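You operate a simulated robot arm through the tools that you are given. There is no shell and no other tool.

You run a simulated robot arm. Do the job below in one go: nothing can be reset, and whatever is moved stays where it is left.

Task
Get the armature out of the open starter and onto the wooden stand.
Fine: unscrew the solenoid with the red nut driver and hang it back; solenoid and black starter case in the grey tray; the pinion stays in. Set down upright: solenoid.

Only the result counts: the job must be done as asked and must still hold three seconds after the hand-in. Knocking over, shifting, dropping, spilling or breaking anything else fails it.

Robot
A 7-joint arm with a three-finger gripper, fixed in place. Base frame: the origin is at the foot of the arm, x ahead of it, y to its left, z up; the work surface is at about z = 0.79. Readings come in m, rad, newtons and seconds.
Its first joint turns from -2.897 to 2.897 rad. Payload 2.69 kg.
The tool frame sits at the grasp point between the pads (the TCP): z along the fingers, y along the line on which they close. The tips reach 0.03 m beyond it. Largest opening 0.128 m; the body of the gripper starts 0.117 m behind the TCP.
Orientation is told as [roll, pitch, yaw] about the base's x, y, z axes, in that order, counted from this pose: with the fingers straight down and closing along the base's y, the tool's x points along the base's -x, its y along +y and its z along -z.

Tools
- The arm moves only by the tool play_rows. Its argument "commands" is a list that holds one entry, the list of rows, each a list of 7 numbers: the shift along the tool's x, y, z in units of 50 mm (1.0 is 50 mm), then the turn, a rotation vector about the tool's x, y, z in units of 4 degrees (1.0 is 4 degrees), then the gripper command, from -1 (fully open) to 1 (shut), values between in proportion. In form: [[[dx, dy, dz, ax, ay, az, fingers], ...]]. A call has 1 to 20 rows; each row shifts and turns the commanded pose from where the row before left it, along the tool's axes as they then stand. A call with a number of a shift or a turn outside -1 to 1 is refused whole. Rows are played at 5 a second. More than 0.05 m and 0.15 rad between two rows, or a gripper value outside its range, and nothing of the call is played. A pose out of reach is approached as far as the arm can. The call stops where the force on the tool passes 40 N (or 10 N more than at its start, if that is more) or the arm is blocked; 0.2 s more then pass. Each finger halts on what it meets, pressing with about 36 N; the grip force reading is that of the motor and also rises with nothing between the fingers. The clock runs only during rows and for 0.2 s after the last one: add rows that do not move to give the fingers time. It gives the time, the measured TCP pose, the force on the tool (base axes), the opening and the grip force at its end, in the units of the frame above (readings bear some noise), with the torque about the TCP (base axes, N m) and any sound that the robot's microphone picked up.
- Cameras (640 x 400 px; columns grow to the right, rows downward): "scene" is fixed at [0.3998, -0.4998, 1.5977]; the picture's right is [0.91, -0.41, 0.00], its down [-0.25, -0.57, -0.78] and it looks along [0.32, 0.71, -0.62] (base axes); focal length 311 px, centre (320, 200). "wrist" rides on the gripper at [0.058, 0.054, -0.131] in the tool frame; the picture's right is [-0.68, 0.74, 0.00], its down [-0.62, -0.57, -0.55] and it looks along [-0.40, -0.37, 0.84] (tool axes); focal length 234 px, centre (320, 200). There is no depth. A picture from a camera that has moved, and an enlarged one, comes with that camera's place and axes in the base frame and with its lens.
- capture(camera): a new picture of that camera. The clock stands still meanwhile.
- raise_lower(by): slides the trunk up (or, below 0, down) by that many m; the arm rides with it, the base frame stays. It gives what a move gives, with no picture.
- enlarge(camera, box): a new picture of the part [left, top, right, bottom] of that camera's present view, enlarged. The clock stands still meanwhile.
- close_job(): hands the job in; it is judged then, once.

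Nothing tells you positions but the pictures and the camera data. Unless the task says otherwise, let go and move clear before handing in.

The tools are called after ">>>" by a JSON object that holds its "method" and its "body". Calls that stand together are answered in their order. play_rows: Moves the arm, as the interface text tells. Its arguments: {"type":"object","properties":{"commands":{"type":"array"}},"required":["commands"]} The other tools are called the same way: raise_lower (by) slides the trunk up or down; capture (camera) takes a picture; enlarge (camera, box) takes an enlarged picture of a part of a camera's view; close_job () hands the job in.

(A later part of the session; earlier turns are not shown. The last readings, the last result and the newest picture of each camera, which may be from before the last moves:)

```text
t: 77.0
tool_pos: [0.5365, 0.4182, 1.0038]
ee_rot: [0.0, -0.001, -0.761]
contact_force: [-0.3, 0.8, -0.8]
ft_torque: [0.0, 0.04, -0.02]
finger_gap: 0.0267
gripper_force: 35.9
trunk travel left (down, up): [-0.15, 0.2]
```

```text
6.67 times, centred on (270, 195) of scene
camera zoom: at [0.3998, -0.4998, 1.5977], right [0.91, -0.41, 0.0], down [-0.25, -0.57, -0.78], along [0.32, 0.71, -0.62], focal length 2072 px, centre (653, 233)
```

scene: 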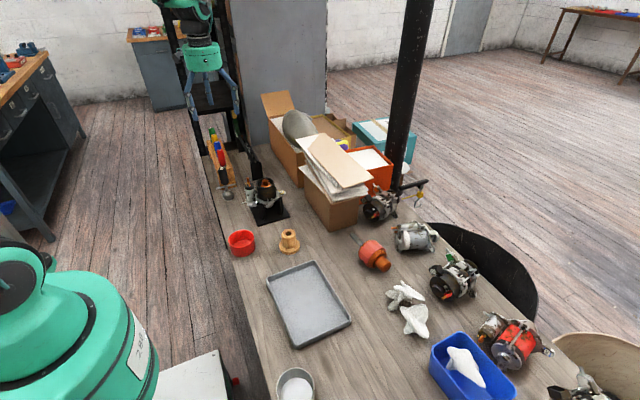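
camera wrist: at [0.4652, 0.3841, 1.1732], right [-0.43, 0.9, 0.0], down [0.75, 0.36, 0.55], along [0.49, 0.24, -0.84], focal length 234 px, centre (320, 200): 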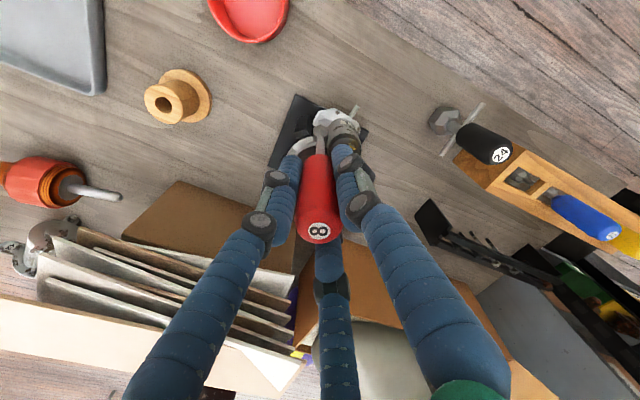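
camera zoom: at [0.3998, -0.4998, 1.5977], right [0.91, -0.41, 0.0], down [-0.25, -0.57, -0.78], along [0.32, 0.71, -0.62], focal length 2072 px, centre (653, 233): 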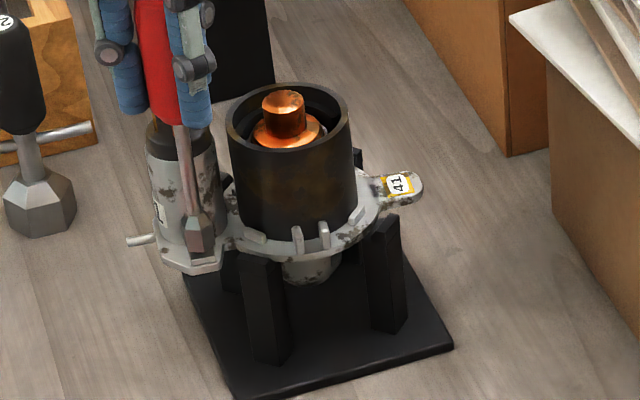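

Upright again, with the socket overlapping the head by about 4 mm and no load. Now a long counter-clockwise stroke, in pieces.

>>> {"method": "play_rows", "body": {"commands": [[[0, 0, 0, 0, 0, -1, 1], [0, 0, 0, 0, 0, -1, 1], [0, 0, 0, 0, 0, -1, 1], [0, 0, 0, 0, 0, -1, 1], [0, 0, 0, 0, 0, -1, 1], [0, 0, 0, 0, 0, -1, 1], [0, 0, 0, 0, 0, -1, 1], [0, 0, 0, 0, 0, -1, 1], [0, 0, 0, 0, 0, -1, 1], [0, 0, 0, 0, 0, -1, 1], [0, 0, 0, 0, 0, -1, 1], [0, 0, 0, 0, 0, -1, 1], [0, 0, 0, 0, 0, -1, 1], [0, 0, 0, 0, 0, -1, 1], [0, 0, 0, 0, 0, -1, 1], [0, 0, 0, 0, 0, -1, 1], [0, 0, 0, 0, 0, -1, 1], [0, 0, 0, 0, 0, -1, 1], [0, 0, 0, 0, 0, -1, 1], [0, 0, 0, 0, 0, -1, 1]]]}}

>>> {"method": "enlarge", "body": {"camera": "scene", "box": [245, 185, 270, 210]}}

```text
t: 81.2
tool_pos: [0.536, 0.4195, 1.0039]
ee_rot: [0.001, 0.002, 0.633]
contact_force: [-1.0, -1.5, -1.1]
ft_torque: [-0.05, 0.08, 0.0]
finger_gap: 0.0268
gripper_force: 36.0
trunk travel left (down, up): [-0.15, 0.2]
```

```text
16.00 times, centred on (258, 198) of scene
camera zoom: at [0.3998, -0.4998, 1.5977], right [0.91, -0.41, 0.0], down [-0.25, -0.57, -0.78], along [0.32, 0.71, -0.62], focal length 4972 px, centre (1320, 240)
```

zoom: 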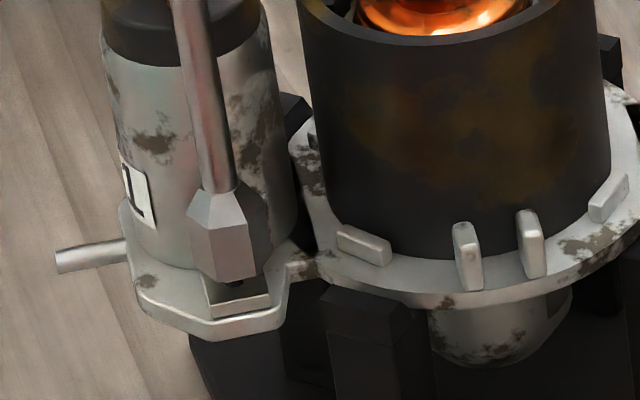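

The socket looks about 2.5 mm left of the bolt's axis here. I'll check with the wrist view before continuing.

>>> {"method": "enlarge", "body": {"camera": "wrist", "box": [290, 100, 350, 150]}}

```text
8.00 times, centred on (320, 125) of wrist
camera zoom: at [0.457, 0.4293, 1.1361], right [0.11, 0.99, 0.0], down [0.83, -0.09, 0.55], along [0.55, -0.06, -0.84], focal length 1873 px, centre (320, 800)
```

zoom: 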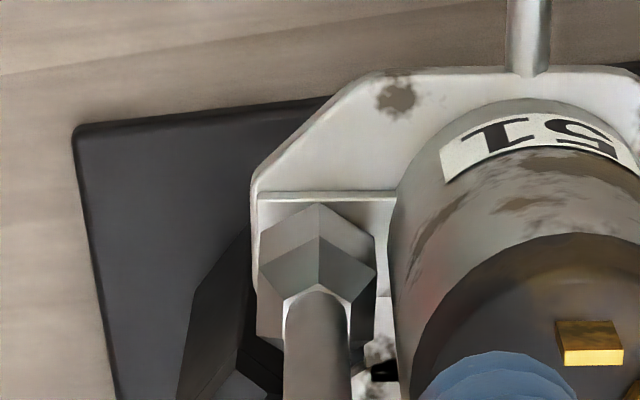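

Both views agree the tip should move about (+2.3, −1.0) mm to be centred on the bolt. I'll shift that and continue the stroke.

>>> {"method": "play_rows", "body": {"commands": [[[-0.025, -0.043, 0, 0, 0, 0, 1], [0, 0, 0, 0, 0, 0, 1], [0, 0, 0, 0, 0, -1, 1], [0, 0, 0, 0, 0, -1, 1], [0, 0, 0, 0, 0, -1, 1], [0, 0, 0, 0, 0, -1, 1]]]}}

>>> {"method": "enlarge", "body": {"camera": "scene", "box": [245, 185, 270, 210]}}

>>> {"method": "enlarge", "body": {"camera": "wrist", "box": [290, 100, 350, 150]}}

```text
t: 82.6
tool_pos: [0.5397, 0.4187, 1.0042]
ee_rot: [0.0, 0.0, 0.914]
contact_force: [-3.2, 1.8, -2.1]
ft_torque: [0.2, 0.39, 0.0]
finger_gap: 0.0269
gripper_force: 36.2
trunk travel left (down, up): [-0.15, 0.2]
```

```text
16.00 times, centred on (258, 198) of scene
camera zoom: at [0.3998, -0.4998, 1.5977], right [0.91, -0.41, 0.0], down [-0.25, -0.57, -0.78], along [0.32, 0.71, -0.62], focal length 4972 px, centre (1320, 240)
```

zoom: 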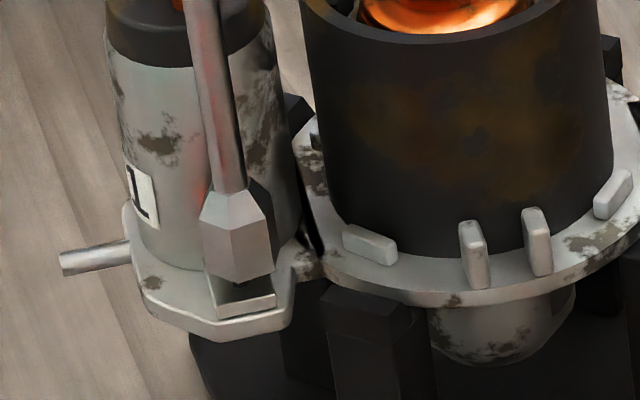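

```text
8.00 times, centred on (320, 125) of wrist
camera zoom: at [0.46, 0.4053, 1.1367], right [-0.17, 0.99, 0.0], down [0.82, 0.14, 0.55], along [0.54, 0.09, -0.84], focal length 1873 px, centre (320, 800)
```

zoom: 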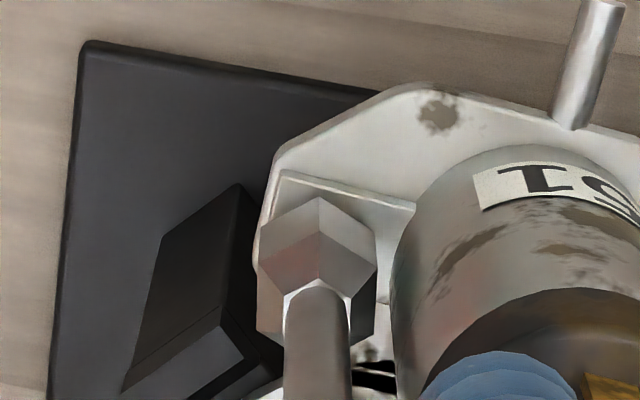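

The starter follows the socket, so the bolt is really held in it. I'll use this to ease the starter back toward its original angle by about 4 mm, then carry on.

>>> {"method": "play_rows", "body": {"commands": [[[0.026, -0.033, 0, 0, 0, 0, 1], [0.026, -0.033, 0, 0, 0, 0, 1], [0, 0, 0, 0, 0, -0.5, 1], [0, 0, 0, 0, 0, -1, 1], [0, 0, 0, 0, 0, -1, 1]]]}}

>>> {"method": "enlarge", "body": {"camera": "scene", "box": [245, 185, 270, 210]}}

>>> {"method": "enlarge", "body": {"camera": "scene", "box": [245, 165, 295, 225]}}

```text
t: 83.8
tool_pos: [0.5405, 0.4143, 1.006]
ee_rot: [0.0, 0.0, 1.087]
contact_force: [0.4, 3.9, -0.9]
ft_torque: [0.44, -0.03, 0.02]
finger_gap: 0.0267
gripper_force: 35.9
trunk travel left (down, up): [-0.15, 0.2]
```

```text
16.00 times, centred on (258, 198) of scene
camera zoom: at [0.3998, -0.4998, 1.5977], right [0.91, -0.41, 0.0], down [-0.25, -0.57, -0.78], along [0.32, 0.71, -0.62], focal length 4972 px, centre (1320, 240)
```

zoom: 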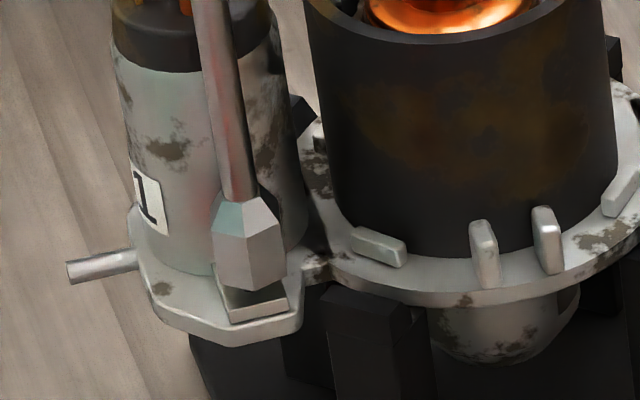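

```text
6.67 times, centred on (270, 195) of scene
camera zoom: at [0.3998, -0.4998, 1.5977], right [0.91, -0.41, 0.0], down [-0.25, -0.57, -0.78], along [0.32, 0.71, -0.62], focal length 2072 px, centre (653, 233)
```

zoom: 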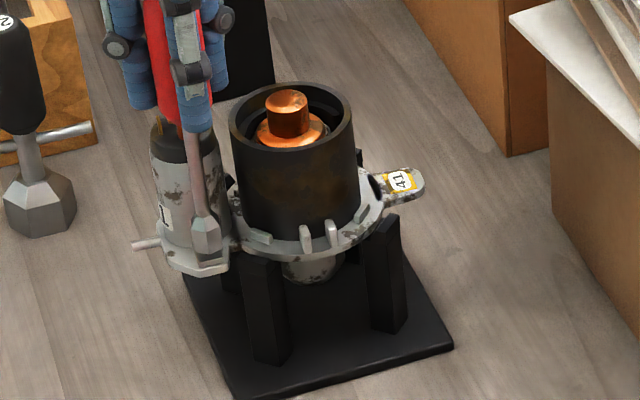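

The starter has turned most of the way back. I'll ease it the last 2–3 mm and then continue unscrewing.

>>> {"method": "play_rows", "body": {"commands": [[[0.02, -0.016, 0, 0, 0, 0, 1], [0.02, -0.016, 0, 0, 0, 0, 1], [0, 0, 0, 0, 0, -1, 1], [0, 0, 0, 0, 0, -1, 1], [0, 0, 0, 0, 0, -1, 1], [0, 0, 0, 0, 0, -1, 1], [0, 0, 0, 0, 0, -1, 1], [0, 0, 0, 0, 0, -1, 1], [0, 0, 0, 0, 0, -1, 1], [0, 0, 0, 0, 0, -1, 1], [0, 0, 0, 0, 0, -1, 1], [0, 0, 0, 0, 0, -1, 1]]]}}

>>> {"method": "enlarge", "body": {"camera": "scene", "box": [245, 185, 270, 210]}}

```text
t: 86.4
tool_pos: [0.541, 0.411, 1.0063]
ee_rot: [0.0, -0.001, 1.788]
contact_force: [-0.7, 5.1, -1.0]
ft_torque: [0.7, -0.03, -0.02]
finger_gap: 0.0268
gripper_force: 36.3
trunk travel left (down, up): [-0.15, 0.2]
```

```text
16.00 times, centred on (258, 198) of scene
camera zoom: at [0.3998, -0.4998, 1.5977], right [0.91, -0.41, 0.0], down [-0.25, -0.57, -0.78], along [0.32, 0.71, -0.62], focal length 4972 px, centre (1320, 240)
```

zoom: 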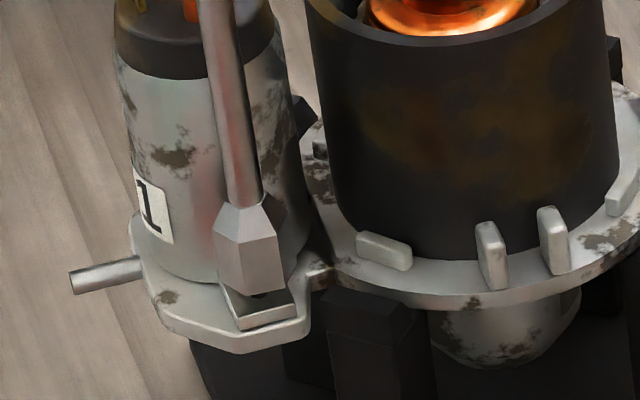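

The starter is back at its original angle. Continuing the counter-clockwise stroke.

>>> {"method": "play_rows", "body": {"commands": [[[0, 0, 0, 0, 0, -1, 1], [0, 0, 0, 0, 0, -1, 1], [0, 0, 0, 0, 0, -1, 1], [0, 0, 0, 0, 0, -1, 1], [0, 0, 0, 0, 0, -1, 1], [0, 0, 0, 0, 0, -1, 1], [0, 0, 0, 0, 0, -1, 1], [0, 0, 0, 0, 0, -1, 1], [0, 0, 0, 0, 0, -1, 1], [0, 0, 0, 0, 0, -1, 1], [0, 0, 0, 0, 0, -1, 1], [0, 0, 0, 0, 0, -1, 1], [0, 0, 0, 0, 0, -1, 1], [0, 0, 0, 0, 0, -1, 1], [0, 0, 0, 0, 0, -1, 1], [0, 0, 0, 0, 0, -1, 1], [0, 0, 0, 0, 0, -1, 1], [0, 0, 0, 0, 0, -1, 1], [0, 0, 0, 0, 0, -1, 1], [0, 0, 0, 0, 0, -1, 1]]]}}

>>> {"method": "enlarge", "body": {"camera": "scene", "box": [245, 185, 270, 210]}}

>>> {"method": "enlarge", "body": {"camera": "wrist", "box": [280, 95, 360, 155]}}

```text
t: 90.6
tool_pos: [0.541, 0.4123, 1.0044]
ee_rot: [0.001, -0.001, -3.1]
contact_force: [0.3, 0.5, -0.7]
ft_torque: [0.02, 0.0, -0.01]
finger_gap: 0.0267
gripper_force: 35.7
trunk travel left (down, up): [-0.15, 0.2]
```

```text
16.00 times, centred on (258, 198) of scene
camera zoom: at [0.3998, -0.4998, 1.5977], right [0.91, -0.41, 0.0], down [-0.25, -0.57, -0.78], along [0.32, 0.71, -0.62], focal length 4972 px, centre (1320, 240)
```

zoom: 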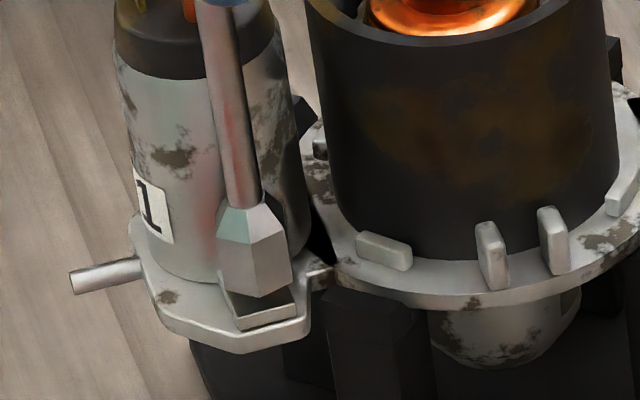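

```text
6.67 times, centred on (320, 125) of wrist
camera zoom: at [0.6005, 0.3614, 1.1364], right [-0.65, -0.76, 0.0], down [-0.64, 0.54, 0.55], along [-0.42, 0.35, -0.84], focal length 1561 px, centre (320, 700)
```

zoom: 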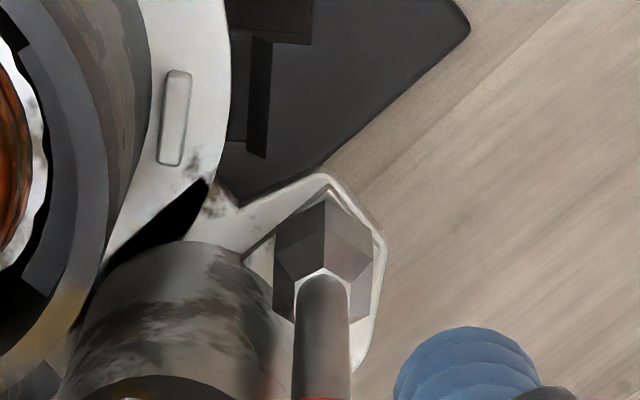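

Reached yaw 3.18 with no load. I'll take a few more steps, then lift to see how far the bolt has come out.

>>> {"method": "play_rows", "body": {"commands": [[[0, 0, 0, 0, 0, -1, 1], [0, 0, 0, 0, 0, -1, 1], [0, 0, 0, 0, 0, -1, 1], [0, 0, 0, 0, 0, 0, 1], [0, 0, -0.3, 0, 0, 0, 1], [0, 0, -0.5, 0, 0, 0, 1], [0, 0, -0.5, 0, 0, 0, 1], [0, 0, 0, 0, 0, 0, 1]]]}}

>>> {"method": "enlarge", "body": {"camera": "scene", "box": [245, 185, 270, 210]}}

>>> {"method": "enlarge", "body": {"camera": "wrist", "box": [280, 80, 370, 150]}}

```text
t: 92.4
tool_pos: [0.539, 0.4123, 1.0705]
ee_rot: [0.002, 0.0, -2.892]
contact_force: [-0.1, -0.5, -1.2]
ft_torque: [0.0, -0.04, -0.03]
finger_gap: 0.0266
gripper_force: 36.2
trunk travel left (down, up): [-0.15, 0.2]
```

```text
16.00 times, centred on (258, 198) of scene
camera zoom: at [0.3998, -0.4998, 1.5977], right [0.91, -0.41, 0.0], down [-0.25, -0.57, -0.78], along [0.32, 0.71, -0.62], focal length 4972 px, centre (1320, 240)
```

zoom: 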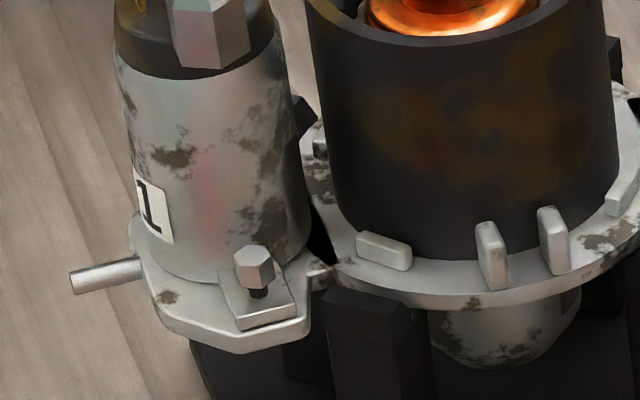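

```text
5.71 times, centred on (325, 115) of wrist
camera zoom: at [0.608, 0.3748, 1.2015], right [-0.47, -0.88, 0.0], down [-0.74, 0.4, 0.55], along [-0.48, 0.26, -0.84], focal length 1338 px, centre (291, 686)
```

zoom: 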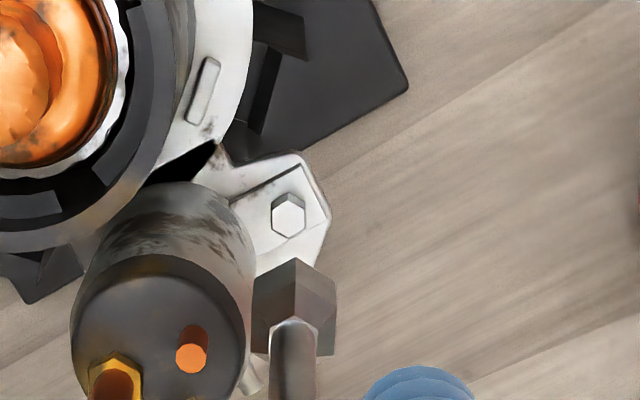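

The bolt is now up by almost 5 mm with its shank showing. One more stroke should help; I'll wind the wrist back above the cap.

>>> {"method": "play_rows", "body": {"commands": [[[0, 0, 0, 0, 0, 1, 1], [0, 0, 0, 0, 0, 1, 1], [0, 0, 0, 0, 0, 1, 1], [0, 0, 0, 0, 0, 1, 1], [0, 0, 0, 0, 0, 1, 1], [0, 0, 0, 0, 0, 1, 1], [0, 0, 0, 0, 0, 1, 1], [0, 0, 0, 0, 0, 1, 1], [0, 0, 0, 0, 0, 1, 1], [0, 0, 0, 0, 0, 1, 1], [0, 0, 0, 0, 0, 1, 1], [0, 0, 0, 0, 0, 1, 1], [0, 0, 0, 0, 0, 1, 1], [0, 0, 0, 0, 0, 1, 1], [0, 0, 0, 0, 0, 1, 1], [0, 0, 0, 0, 0, 1, 1], [0, 0, 0, 0, 0, 1, 1], [0, 0, 0, 0, 0, 1, 1], [0, 0, 0, 0, 0, 1, 1], [0, 0, 0, 0, 0, 1, 1]]]}}

>>> {"method": "play_rows", "body": {"commands": [[[0, 0, 0, 0, 0, 1, 1], [0, 0, 0, 0, 0, 1, 1], [0, 0, 0, 0, 0, 1, 1], [0, 0, 0, 0, 0, 1, 1], [0, 0, 0, 0, 0, 1, 1], [0, 0, 0, 0, 0, 1, 1], [0, 0, 0, 0, 0, 1, 1], [0, 0, 0, 0, 0, 1, 1], [0, 0, 0, 0, 0, 1, 1], [0, 0, 0, 0, 0, 1, 1], [0, 0, 0, 0, 0, 1, 1], [0, 0, 0, 0, 0, 1, 1], [0, 0, 0, 0, 0, 1, 1], [0, 0, 0, 0, 0, 1, 1], [0, 0, 0, 0, 0, 1, 1], [0, 0, 0, 0, 0, 1, 1], [0, 0, 0, 0, 0, 1, 1], [0, 0, 0, 0, 0, 1, 1], [0, 0, 0, 0, 0, 1, 1], [0, 0, 0, 0, 0, 1, 1]]]}}

>>> {"method": "play_rows", "body": {"commands": [[[0, 0, 0, 0, 0, 1, 1], [0, 0, 0, 0, 0, 1, 1], [0, 0, 0, 0, 0, 1, 1], [0, 0, 0, 0, 0, 1, 1], [0, 0, 0, 0, 0, 1, 1], [0, 0, 0, 0, 0, 1, 1], [0, 0, 0, 0, 0, 1, 1], [0, 0, 0, 0, 0, 1, 1], [0, 0, 0, 0, 0, 1, 1], [0, 0, 0, 0, 0, 1, 1], [0, 0, 0, 0, 0, 1, 1], [0, 0, 0, 0, 0, 1, 1], [0, 0, 0, 0, 0, 1, 1], [0, 0, 0, 0, 0, 1, 1], [0, 0, 0, 0, 0, 1, 1], [0, 0, 0, 0, 0, 1, 1], [0, 0, 0, 0, 0, 1, 1], [0, 0, 0, 0, 0, 1, 1], [0, 0, 0, 0, 0, 0, 1], [0, 0, 0.8, 0, 0, 0, 1]]]}}

>>> {"method": "enlarge", "body": {"camera": "scene", "box": [245, 185, 270, 210]}}

>>> {"method": "enlarge", "body": {"camera": "wrist", "box": [280, 95, 360, 155]}}

```text
t: 96.6
tool_pos: [0.5404, 0.4121, 1.0706]
ee_rot: [0.0, 0.0, 1.994]
contact_force: [-0.6, 1.1, -1.5]
ft_torque: [0.0, 0.04, 0.0]
finger_gap: 0.0269
gripper_force: 36.3
trunk travel left (down, up): [-0.15, 0.2]
```

```text
t: 100.8
tool_pos: [0.5403, 0.4122, 1.0696]
ee_rot: [0.0, 0.0, 0.595]
contact_force: [0.1, 0.0, -1.2]
ft_torque: [0.02, -0.03, -0.01]
finger_gap: 0.027
gripper_force: 35.9
trunk travel left (down, up): [-0.15, 0.2]
```

```text
t: 105.0
tool_pos: [0.5401, 0.4132, 1.0304]
ee_rot: [-0.001, 0.002, -0.661]
contact_force: [-0.4, -0.5, -1.0]
ft_torque: [0.0, -0.08, -0.01]
finger_gap: 0.0268
gripper_force: 35.9
trunk travel left (down, up): [-0.15, 0.2]
```

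```text
16.00 times, centred on (258, 198) of scene
camera zoom: at [0.3998, -0.4998, 1.5977], right [0.91, -0.41, 0.0], down [-0.25, -0.57, -0.78], along [0.32, 0.71, -0.62], focal length 4972 px, centre (1320, 240)
```

zoom: 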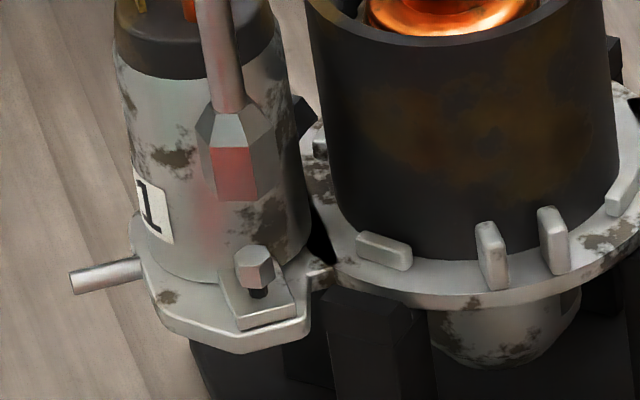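

```text
6.67 times, centred on (320, 125) of wrist
camera zoom: at [0.5263, 0.4921, 1.1621], right [0.99, 0.17, 0.0], down [0.14, -0.82, 0.55], along [0.09, -0.54, -0.84], focal length 1561 px, centre (320, 700)
```

zoom: 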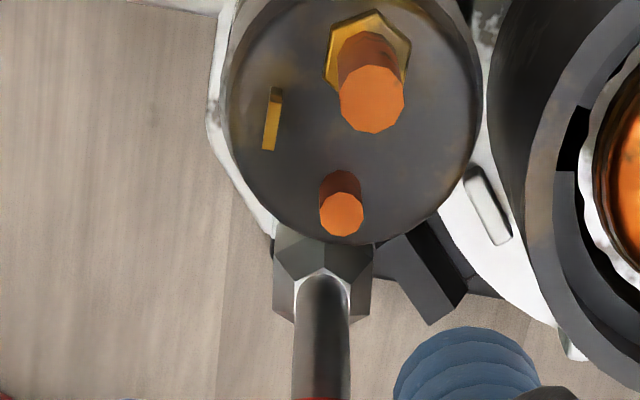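

The socket is right above the bolt. I'll lower to cover the head and do the next stroke.

>>> {"method": "play_rows", "body": {"commands": [[[-0.01, 0.005, 0.25, 0, 0, 0, 1], [0, 0, 0.12, 0, 0, 0, 1], [0, 0, 0.06, 0, 0, 0, 1], [0, 0, 0.05, 0, 0, 0, 1], [0, 0, 0, 0, 0, 0, 1]]]}}

>>> {"method": "enlarge", "body": {"camera": "scene", "box": [245, 185, 270, 210]}}

```text
t: 106.2
tool_pos: [0.5411, 0.4113, 1.0082]
ee_rot: [0.001, -0.001, -0.659]
contact_force: [-3.6, 3.4, 23.0]
ft_torque: [0.41, 0.61, 0.01]
finger_gap: 0.0267
gripper_force: 36.2
trunk travel left (down, up): [-0.15, 0.2]
```

```text
16.00 times, centred on (258, 198) of scene
camera zoom: at [0.3998, -0.4998, 1.5977], right [0.91, -0.41, 0.0], down [-0.25, -0.57, -0.78], along [0.32, 0.71, -0.62], focal length 4972 px, centre (1320, 240)
```

zoom: 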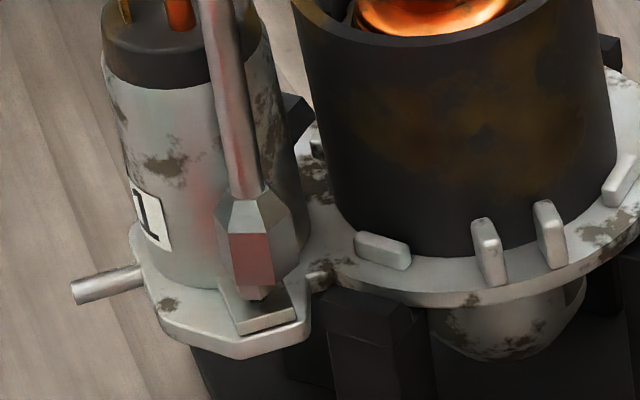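

The socket landed on the head out of phase and pressed with 23 N, tilting the starter. I'll lift off, turn back 8° to match the hex's phase, and lower gently.

>>> {"method": "play_rows", "body": {"commands": [[[0, 0, -0.12, 0, 0, 0, 1], [0, 0, 0, 0, 0, 1, 1], [0, 0, 0, 0, 0, 1, 1], [0, 0, 0, 0, 0, 0, 1]]]}}

>>> {"method": "enlarge", "body": {"camera": "scene", "box": [245, 185, 270, 210]}}

```text
t: 107.2
tool_pos: [0.5415, 0.4116, 1.013]
ee_rot: [-0.003, 0.001, -0.799]
contact_force: [0.7, -0.6, -1.2]
ft_torque: [0.02, 0.03, 0.0]
finger_gap: 0.0267
gripper_force: 36.3
trunk travel left (down, up): [-0.15, 0.2]
```

```text
16.00 times, centred on (258, 198) of scene
camera zoom: at [0.3998, -0.4998, 1.5977], right [0.91, -0.41, 0.0], down [-0.25, -0.57, -0.78], along [0.32, 0.71, -0.62], focal length 4972 px, centre (1320, 240)
```

zoom: 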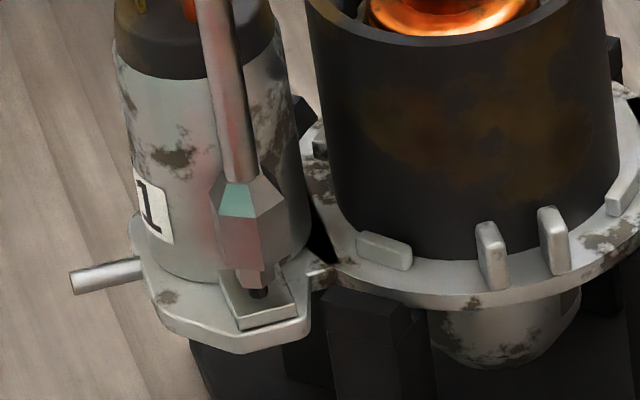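

I'll shift about 1.3 mm right in the scene view and lower gently again.

>>> {"method": "play_rows", "body": {"commands": [[[-0.024, 0.01, 0, 0, 0, 0, 1], [0, 0, 0.04, 0, 0, 0, 1], [0, 0, 0.04, 0, 0, 0, 1], [0, 0, 0.03, 0, 0, 0, 1], [0, 0, 0, 0, 0, 0, 1]]]}}

>>> {"method": "enlarge", "body": {"camera": "scene", "box": [245, 185, 270, 210]}}

```text
t: 108.4
tool_pos: [0.5425, 0.4107, 1.0078]
ee_rot: [0.002, 0.0, -0.799]
contact_force: [-4.1, -1.3, 21.4]
ft_torque: [-0.11, 0.54, 0.04]
finger_gap: 0.0269
gripper_force: 36.4
trunk travel left (down, up): [-0.15, 0.2]
```

```text
16.00 times, centred on (258, 198) of scene
camera zoom: at [0.3998, -0.4998, 1.5977], right [0.91, -0.41, 0.0], down [-0.25, -0.57, -0.78], along [0.32, 0.71, -0.62], focal length 4972 px, centre (1320, 240)
```

zoom: 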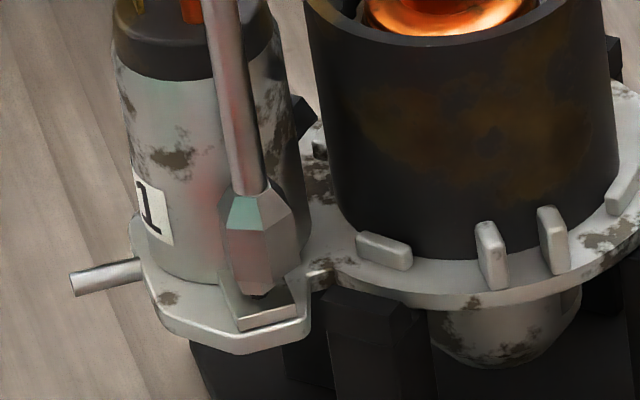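

There is about 21 N of contact, so the rim seems to be resting on the hex's top. I'll lighten the load and turn slowly so it can drop into phase.

>>> {"method": "play_rows", "body": {"commands": [[[0, 0, -0.02, 0, 0, 0, 1], [0, 0, 0, 0, 0, -0.5, 1], [0, 0, 0, 0, 0, -0.5, 1], [0, 0, 0, 0, 0, -0.5, 1], [0, 0, 0, 0, 0, -0.5, 1], [0, 0, 0, 0, 0, -0.5, 1], [0, 0, 0, 0, 0, -0.5, 1]]]}}

>>> {"method": "enlarge", "body": {"camera": "scene", "box": [245, 185, 270, 210]}}

```text
t: 110.0
tool_pos: [0.5421, 0.408, 1.0055]
ee_rot: [-0.004, 0.0, -0.589]
contact_force: [-0.2, 6.0, -3.2]
ft_torque: [0.65, -0.04, -0.01]
finger_gap: 0.0269
gripper_force: 35.9
trunk travel left (down, up): [-0.15, 0.2]
```

```text
16.00 times, centred on (258, 198) of scene
camera zoom: at [0.3998, -0.4998, 1.5977], right [0.91, -0.41, 0.0], down [-0.25, -0.57, -0.78], along [0.32, 0.71, -0.62], focal length 4972 px, centre (1320, 240)
```

zoom: 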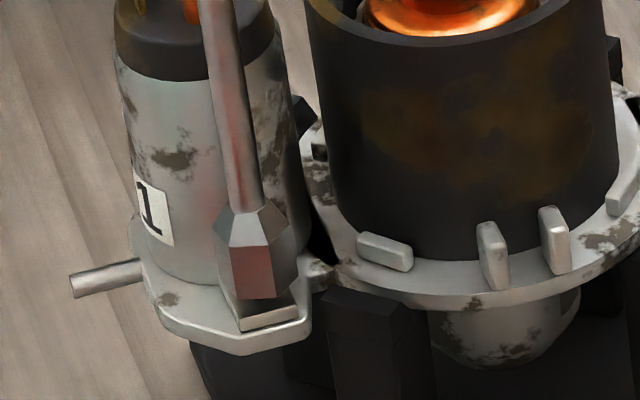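

It dropped into engagement. I'll relieve the small side load and turn counter-clockwise through the next stroke.

>>> {"method": "play_rows", "body": {"commands": [[[0.013, 0.02, 0, 0, 0, 0, 1], [0, 0, 0, 0, 0, -1, 1], [0, 0, 0, 0, 0, -1, 1], [0, 0, 0, 0, 0, -1, 1], [0, 0, 0, 0, 0, -1, 1], [0, 0, 0, 0, 0, -1, 1], [0, 0, 0, 0, 0, -1, 1], [0, 0, 0, 0, 0, -1, 1], [0, 0, 0, 0, 0, -1, 1], [0, 0, 0, 0, 0, -1, 1], [0, 0, 0, 0, 0, -1, 1], [0, 0, 0, 0, 0, -1, 1], [0, 0, 0, 0, 0, -1, 1], [0, 0, 0, 0, 0, -1, 1], [0, 0, 0, 0, 0, -1, 1]]]}}

>>> {"method": "enlarge", "body": {"camera": "scene", "box": [245, 185, 270, 210]}}

```text
t: 113.2
tool_pos: [0.5428, 0.411, 1.0074]
ee_rot: [-0.001, -0.001, 0.39]
contact_force: [-0.1, 0.4, -1.8]
ft_torque: [0.0, 0.0, 0.03]
finger_gap: 0.0267
gripper_force: 35.6
trunk travel left (down, up): [-0.15, 0.2]
```

```text
16.00 times, centred on (258, 198) of scene
camera zoom: at [0.3998, -0.4998, 1.5977], right [0.91, -0.41, 0.0], down [-0.25, -0.57, -0.78], along [0.32, 0.71, -0.62], focal length 4972 px, centre (1320, 240)
```

zoom: 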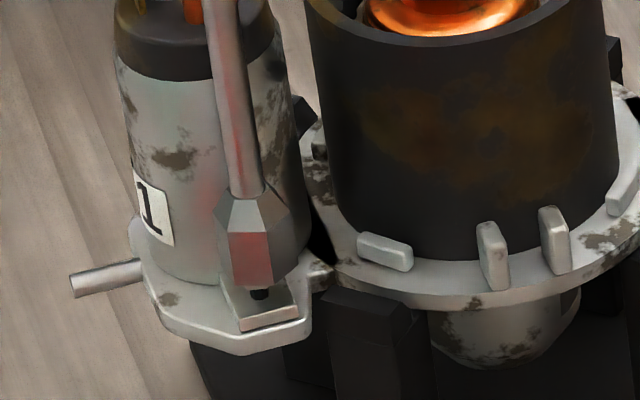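

Overlap with the head is only about 2–3 mm, so I'll lower 1.5 mm more and continue turning.

>>> {"method": "play_rows", "body": {"commands": [[[0, 0, 0.03, 0, 0, -0.3, 1], [0, 0, 0, 0, 0, -1, 1], [0, 0, 0, 0, 0, -1, 1], [0, 0, 0, 0, 0, -1, 1], [0, 0, 0, 0, 0, -1, 1], [0, 0, 0, 0, 0, -1, 1], [0, 0, 0, 0, 0, -1, 1], [0, 0, 0, 0, 0, -1, 1], [0, 0, 0, 0, 0, -1, 1], [0, 0, 0, 0, 0, -1, 1], [0, 0, 0, 0, 0, -1, 1], [0, 0, 0, 0, 0, -1, 1], [0, 0, 0, 0, 0, -1, 1], [0, 0, 0, 0, 0, -1, 1]]]}}

>>> {"method": "enlarge", "body": {"camera": "scene", "box": [245, 185, 270, 210]}}

>>> {"method": "enlarge", "body": {"camera": "wrist", "box": [290, 100, 350, 150]}}

```text
t: 116.2
tool_pos: [0.5428, 0.4115, 1.0059]
ee_rot: [0.0, 0.001, 1.318]
contact_force: [0.2, -0.1, -1.2]
ft_torque: [-0.04, 0.01, -0.01]
finger_gap: 0.0268
gripper_force: 35.5
trunk travel left (down, up): [-0.15, 0.2]
```

```text
16.00 times, centred on (258, 198) of scene
camera zoom: at [0.3998, -0.4998, 1.5977], right [0.91, -0.41, 0.0], down [-0.25, -0.57, -0.78], along [0.32, 0.71, -0.62], focal length 4972 px, centre (1320, 240)
```

zoom: 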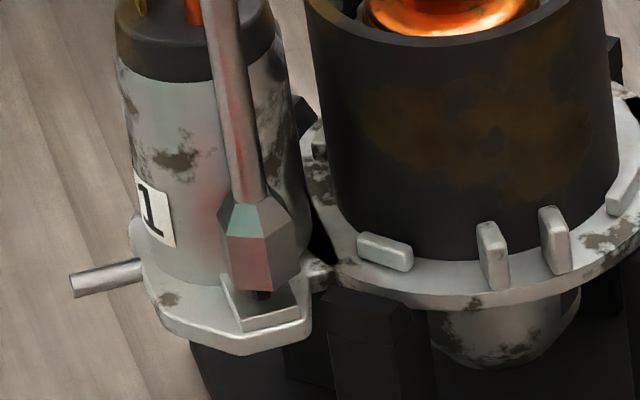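

```text
8.00 times, centred on (320, 125) of wrist
camera zoom: at [0.4746, 0.3693, 1.1378], right [-0.54, 0.84, 0.0], down [0.7, 0.46, 0.55], along [0.46, 0.3, -0.84], focal length 1873 px, centre (320, 800)
```

zoom: 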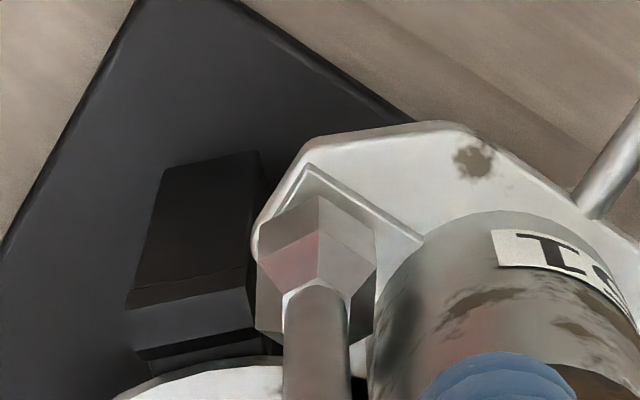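

Turning smoothly with no load. Continuing up to about 3.4 rad.

>>> {"method": "play_rows", "body": {"commands": [[[0, 0, 0, 0, 0, -1, 1], [0, 0, 0, 0, 0, -1, 1], [0, 0, 0, 0, 0, -1, 1], [0, 0, 0, 0, 0, -1, 1], [0, 0, 0, 0, 0, -1, 1], [0, 0, 0, 0, 0, -1, 1], [0, 0, 0, 0, 0, -1, 1], [0, 0, 0, 0, 0, -1, 1], [0, 0, 0, 0, 0, -1, 1], [0, 0, 0, 0, 0, -1, 1], [0, 0, 0, 0, 0, -1, 1], [0, 0, 0, 0, 0, -1, 1], [0, 0, 0, 0, 0, -1, 1], [0, 0, 0, 0, 0, -1, 1], [0, 0, 0, 0, 0, -1, 1]]]}}

>>> {"method": "play_rows", "body": {"commands": [[[0, 0, 0, 0, 0, -1, 1], [0, 0, 0, 0, 0, -1, 1], [0, 0, 0, 0, 0, -1, 1], [0, 0, 0, 0, 0, -1, 1], [0, 0, 0, 0, 0, -1, 1], [0, 0, 0, 0, 0, -1, 1], [0, 0, 0, 0, 0, -1, 1], [0, 0, 0, 0, 0, -1, 1], [0, 0, 0, 0, 0, -1, 1], [0, 0, 0, 0, 0, -1, 1], [0, 0, 0, 0, 0, -1, 1], [0, 0, 0, 0, 0, -1, 1], [0, 0, 0, 0, 0, -1, 1], [0, 0, 0, 0, 0, -1, 1]]]}}

>>> {"method": "enlarge", "body": {"camera": "scene", "box": [245, 185, 270, 210]}}

```text
t: 119.4
tool_pos: [0.5431, 0.4124, 1.0055]
ee_rot: [-0.001, -0.001, 2.366]
contact_force: [0.0, 0.1, -0.9]
ft_torque: [0.02, -0.01, -0.01]
finger_gap: 0.027
gripper_force: 36.8
trunk travel left (down, up): [-0.15, 0.2]
```

```text
t: 122.4
tool_pos: [0.542, 0.413, 1.0075]
ee_rot: [0.002, 0.001, -2.94]
contact_force: [0.0, -0.2, -1.4]
ft_torque: [-0.04, 0.01, -0.04]
finger_gap: 0.0266
gripper_force: 35.4
trunk travel left (down, up): [-0.15, 0.2]
```

```text
16.00 times, centred on (258, 198) of scene
camera zoom: at [0.3998, -0.4998, 1.5977], right [0.91, -0.41, 0.0], down [-0.25, -0.57, -0.78], along [0.32, 0.71, -0.62], focal length 4972 px, centre (1320, 240)
```

zoom: 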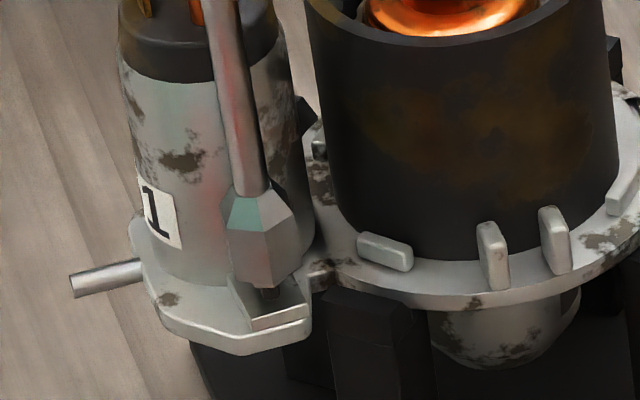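

The solenoid has shifted slightly relative to the flange, which suggests it is coming loose. I'll lift the driver to look at the bolt.

>>> {"method": "play_rows", "body": {"commands": [[[0, 0, -0.1, 0, 0, 0, 1], [0, 0, -0.3, 0, 0, 0, 1], [0, 0, -0.5, 0, 0, 0, 1], [0, 0, -0.5, 0, 0, 0, 1], [0, 0, 0, 0, 0, 0, 1]]]}}

>>> {"method": "enlarge", "body": {"camera": "scene", "box": [245, 185, 270, 210]}}

>>> {"method": "enlarge", "body": {"camera": "wrist", "box": [280, 80, 370, 150]}}

>>> {"method": "enlarge", "body": {"camera": "scene", "box": [235, 130, 295, 225]}}

```text
t: 123.6
tool_pos: [0.5412, 0.413, 1.0787]
ee_rot: [0.001, 0.001, -2.939]
contact_force: [0.0, -0.5, -1.0]
ft_torque: [0.03, 0.0, -0.02]
finger_gap: 0.0267
gripper_force: 36.1
trunk travel left (down, up): [-0.15, 0.2]
```

```text
16.00 times, centred on (258, 198) of scene
camera zoom: at [0.3998, -0.4998, 1.5977], right [0.91, -0.41, 0.0], down [-0.25, -0.57, -0.78], along [0.32, 0.71, -0.62], focal length 4972 px, centre (1320, 240)
```

zoom: 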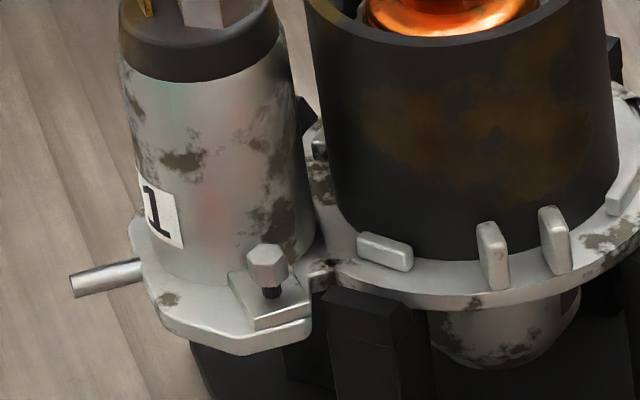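

```text
5.71 times, centred on (325, 115) of wrist
camera zoom: at [0.608, 0.3731, 1.2101], right [-0.52, -0.86, 0.0], down [-0.72, 0.43, 0.55], along [-0.47, 0.28, -0.84], focal length 1338 px, centre (291, 686)
```

zoom: 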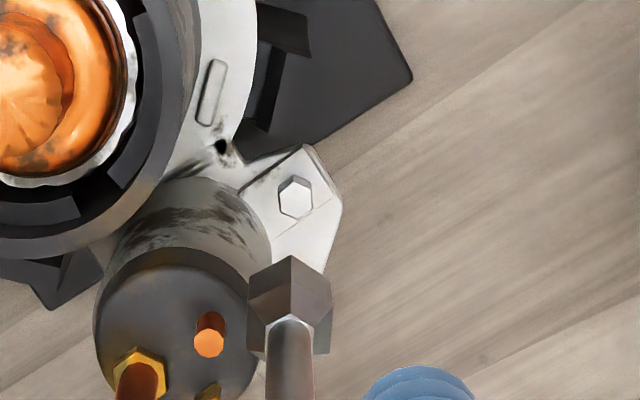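

```text
4.21 times, centred on (265, 178) of scene
camera zoom: at [0.3998, -0.4998, 1.5977], right [0.91, -0.41, 0.0], down [-0.25, -0.57, -0.78], along [0.32, 0.71, -0.62], focal length 1308 px, centre (552, 295)
```

zoom: 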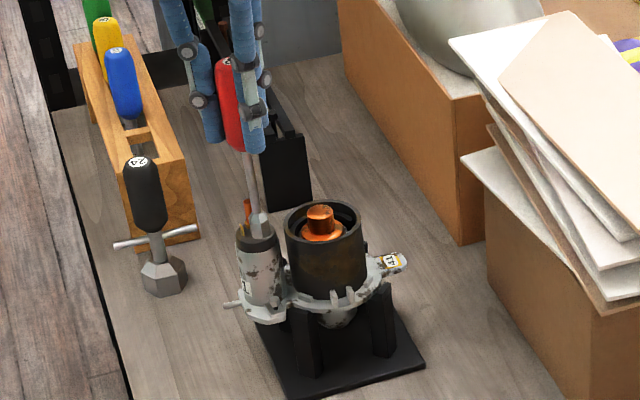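

The solenoid now turns freely on its seat with the bolt captive in its ear, so it is unscrewed. I'll take the driver back to the rack, winding the wrist back to its pick-up angle on the way.

>>> {"method": "play_rows", "body": {"commands": [[[0, 0, -0.61, 0, 0, 0, 1], [0, 0, -0.61, 0, 0, 0, 1], [0.005, -0.974, 0, 0, 0, 0, 1], [0.005, -0.974, 0, 0, 0, 0, 1], [0.005, -0.974, 0, 0, 0, 0, 1], [0.005, -0.974, 0, 0, 0, 0, 1], [0.005, -0.974, 0, 0, 0, 0, 1], [0.005, -0.974, 0, 0, 0, 0, 1], [0, 0, 0, 0, 0, 1, 1], [0, 0, 0, 0, 0, 1, 1], [0, 0, 0, 0, 0, 1, 1], [0, 0, 0, 0, 0, 1, 1], [0, 0, 0, 0, 0, 1, 1], [0, 0, 0, 0, 0, 1, 1], [0, 0, 0, 0, 0, 1, 1], [0, 0, 0, 0, 0, 1, 1], [0, 0, 0, 0, 0, 1, 1], [0, 0, 0, 0, 0, 1, 1]]]}}

>>> {"method": "play_rows", "body": {"commands": [[[0, 0, 0, 0, 0, 1, 1], [0, 0, 0, 0, 0, 1, 1], [0, 0, 0, 0, 0, 1, 1], [0, 0, 0, 0, 0, 1, 1], [0, 0, 0, 0, 0, 1, 1], [0, 0, 0, 0, 0, 1, 1], [0, 0, 0, 0, 0, 1, 1], [0, 0, 0, 0, 0, 1, 1], [0, 0, 0, 0, 0, 1, 1], [0, 0, 0, 0, 0, 1, 1], [0, 0, 0, 0, 0, 1, 1], [0, 0, 0, 0, 0, 1, 1], [0, 0, 0, 0, 0, 1, 1], [0, 0, 0, 0, 0, 1, 1], [0, 0, 0, 0, 0, 1, 1], [0, 0, 0, 0, 0, 1, 1], [0, 0, 0, 0, 0, 1, 1], [0, 0, 0, 0, 0, 1, 1], [0, 0, 0, 0, 0, 1, 1], [0, 0, 0, 0, 0, 1, 1]]]}}

>>> {"method": "play_rows", "body": {"commands": [[[0, 0, 0, 0, 0, 1, 1], [0, 0, 0, 0, 0, 1, 1], [0, 0, 0, 0, 0, 1, 1], [0, 0, 0, 0, 0, 1, 1], [0, 0, 0, 0, 0, 1, 1], [0, 0, 0, 0, 0, 1, 1], [0, 0, 0, 0, 0, 1, 1], [0, 0, 0, 0, 0, 1, 1], [0, 0, 0, 0, 0, 1, 1], [0, 0, 0, 0, 0, 1, 1], [0, 0, 0, 0, 0, 1, 1], [0, 0, 0, 0, 0, 1, 1], [0, 0, 0, 0, 0, 1, 1], [0, 0, 0, 0, 0, 1, 1], [0, 0, 0, 0, 0, 1, 1], [0, 0, 0, 0, 0, 1, 1], [0, 0, 0, 0, 0, 1, 1], [0, 0, 0, 0, 0, 1, 1], [0, 0, 0, 0, 0, 1, 1], [0, 0, 0, 0, 0, 1, 1]]]}}

>>> {"method": "play_rows", "body": {"commands": [[[0, 0, 0, 0, 0, 1, 1], [0, 0, 0, 0, 0, 1, 1], [0, 0, 0, 0, 0, 1, 1], [0, 0, 0, 0, 0, 1, 1], [0, 0, 0, 0, 0, 1, 1], [0, 0, 0, 0, 0, 1, 1], [0, 0, 0, 0, 0, 1, 1], [0, 0, 0, 0, 0, 1, 1], [0, 0, 0, 0, 0, 0, 1], [0, 0, 0, 0, 0, 0, 1]]]}}

>>> {"method": "enlarge", "body": {"camera": "wrist", "box": [200, 60, 420, 240]}}

>>> {"method": "enlarge", "body": {"camera": "wrist", "box": [295, 110, 345, 160]}}

>>> {"method": "enlarge", "body": {"camera": "scene", "box": [213, 95, 243, 142]}}

```text
t: 127.4
tool_pos: [0.4859, 0.6992, 1.1372]
ee_rot: [0.001, 0.0, 2.643]
contact_force: [0.2, 0.2, -1.2]
ft_torque: [0.0, 0.03, -0.03]
finger_gap: 0.0267
gripper_force: 36.2
trunk travel left (down, up): [-0.15, 0.2]
```

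```text
t: 131.6
tool_pos: [0.4855, 0.6996, 1.1371]
ee_rot: [0.0, 0.001, 1.246]
contact_force: [1.2, 1.0, -0.7]
ft_torque: [-0.03, 0.0, -0.02]
finger_gap: 0.0267
gripper_force: 35.6
trunk travel left (down, up): [-0.15, 0.2]
```

```text
t: 135.8
tool_pos: [0.4864, 0.6981, 1.1365]
ee_rot: [-0.002, 0.0, -0.15]
contact_force: [0.2, 0.1, -0.7]
ft_torque: [-0.01, 0.02, 0.0]
finger_gap: 0.0267
gripper_force: 36.2
trunk travel left (down, up): [-0.15, 0.2]
```

```text
t: 138.0
tool_pos: [0.487, 0.6981, 1.1363]
ee_rot: [0.0, 0.001, -0.708]
contact_force: [0.1, 0.5, -0.9]
ft_torque: [0.01, 0.02, 0.0]
finger_gap: 0.0268
gripper_force: 35.9
trunk travel left (down, up): [-0.15, 0.2]
```

```text
2.22 times, centred on (310, 150) of wrist
camera zoom: at [0.4754, 0.778, 1.2684], right [0.99, 0.12, 0.0], down [0.1, -0.83, 0.55], along [0.07, -0.55, -0.84], focal length 520 px, centre (342, 311)
```

zoom: 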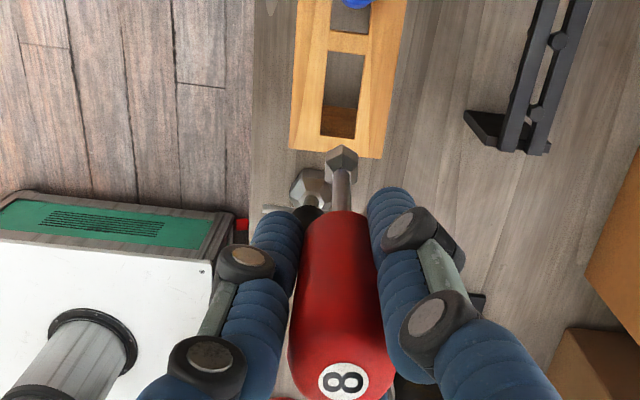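

```text
8.00 times, centred on (320, 135) of wrist
camera zoom: at [0.4754, 0.778, 1.2684], right [0.99, 0.12, 0.0], down [0.1, -0.83, 0.55], along [0.07, -0.55, -0.84], focal length 1873 px, centre (320, 720)
```

zoom: 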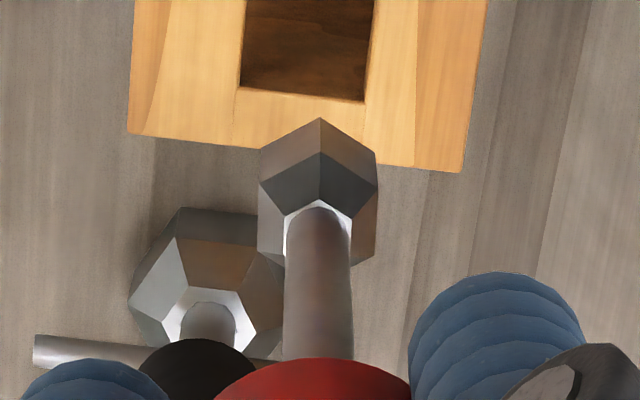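

```text
8.51 times, centred on (228, 118) of scene
camera zoom: at [0.3998, -0.4998, 1.5977], right [0.91, -0.41, 0.0], down [-0.25, -0.57, -0.78], along [0.32, 0.71, -0.62], focal length 2644 px, centre (1103, 894)
```

zoom: 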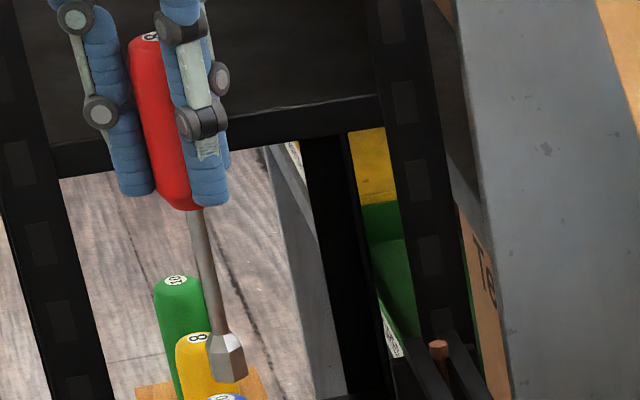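

The view matches the pick-up view apart from about 2 mm in x. I'll correct that and lower until the socket is just above the slot for a check.

>>> {"method": "play_rows", "body": {"commands": [[[0.029, -0.025, 0, 0, 0, 0, 1], [0, 0, 0.8, 0, 0, 0, 1], [0, 0, 0.8, 0, 0, 0, 1], [0, 0, 0.6, 0, 0, 0, 1], [0, 0, 0, 0, 0, 0, 1]]]}}

>>> {"method": "enlarge", "body": {"camera": "wrist", "box": [270, 80, 370, 160]}}

>>> {"method": "enlarge", "body": {"camera": "scene", "box": [205, 110, 255, 180]}}

```text
t: 139.2
tool_pos: [0.4817, 0.6975, 1.0255]
ee_rot: [0.0, 0.0, -0.706]
contact_force: [0.0, 0.4, -1.3]
ft_torque: [-0.04, 0.0, 0.01]
finger_gap: 0.0267
gripper_force: 35.9
trunk travel left (down, up): [-0.15, 0.2]
```

```text
5.00 times, centred on (320, 120) of wrist
camera zoom: at [0.4716, 0.7773, 1.1564], right [0.99, 0.12, 0.0], down [0.1, -0.83, 0.55], along [0.07, -0.55, -0.84], focal length 1171 px, centre (320, 600)
```

zoom: 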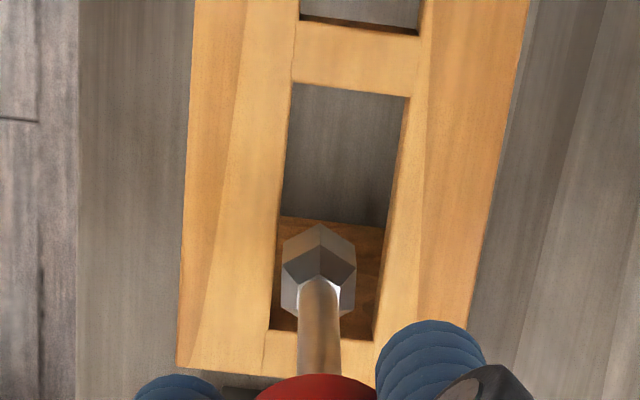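

```text
5.71 times, centred on (230, 145) of scene
camera zoom: at [0.3998, -0.4998, 1.5977], right [0.91, -0.41, 0.0], down [-0.25, -0.57, -0.78], along [0.32, 0.71, -0.62], focal length 1776 px, centre (834, 514)
```

zoom: 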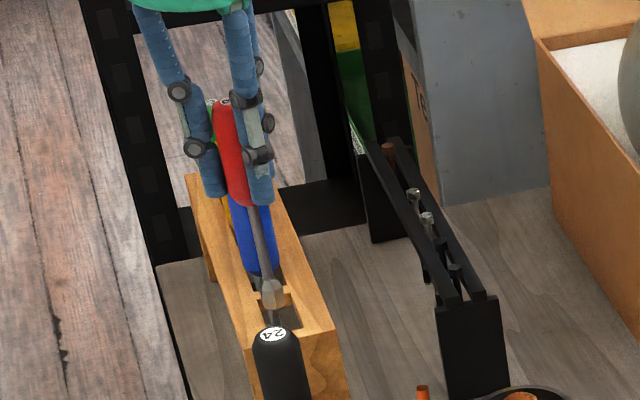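

The socket is over the slot but about 2 mm left of its centre line. I'll shift it right and let it start into the slot.

>>> {"method": "play_rows", "body": {"commands": [[[-0.03, 0.026, 0, 0, 0, 0, 1], [0, 0, 0.3, 0, 0, 0, 1], [0, 0, 0.3, 0, 0, 0, 1], [0, 0, 0, 0, 0, 0, 1]]]}}

>>> {"method": "enlarge", "body": {"camera": "wrist", "box": [270, 80, 370, 160]}}

>>> {"method": "enlarge", "body": {"camera": "scene", "box": [205, 110, 255, 180]}}

```text
t: 140.2
tool_pos: [0.4863, 0.697, 0.9974]
ee_rot: [0.001, 0.0, -0.707]
contact_force: [0.0, 0.0, -0.4]
ft_torque: [0.01, 0.0, -0.02]
finger_gap: 0.0266
gripper_force: 36.1
trunk travel left (down, up): [-0.15, 0.2]
```

```text
5.00 times, centred on (320, 120) of wrist
camera zoom: at [0.4747, 0.7772, 1.1292], right [0.99, 0.12, 0.0], down [0.1, -0.83, 0.55], along [0.07, -0.55, -0.84], focal length 1171 px, centre (320, 600)
```

zoom: 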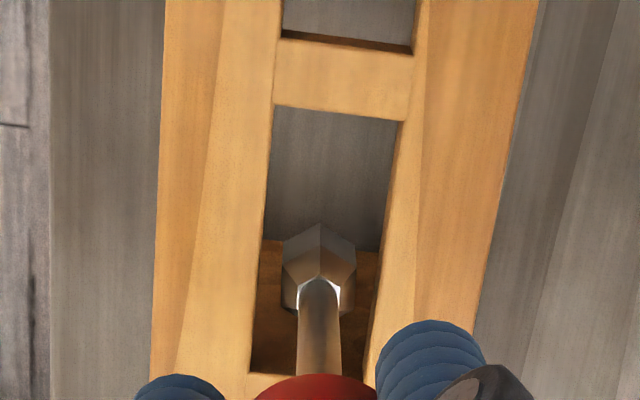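

```text
5.71 times, centred on (230, 145) of scene
camera zoom: at [0.3998, -0.4998, 1.5977], right [0.91, -0.41, 0.0], down [-0.25, -0.57, -0.78], along [0.32, 0.71, -0.62], focal length 1776 px, centre (834, 514)
```

zoom: 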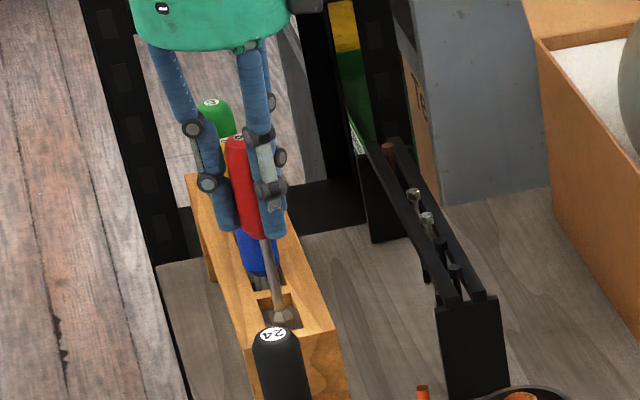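

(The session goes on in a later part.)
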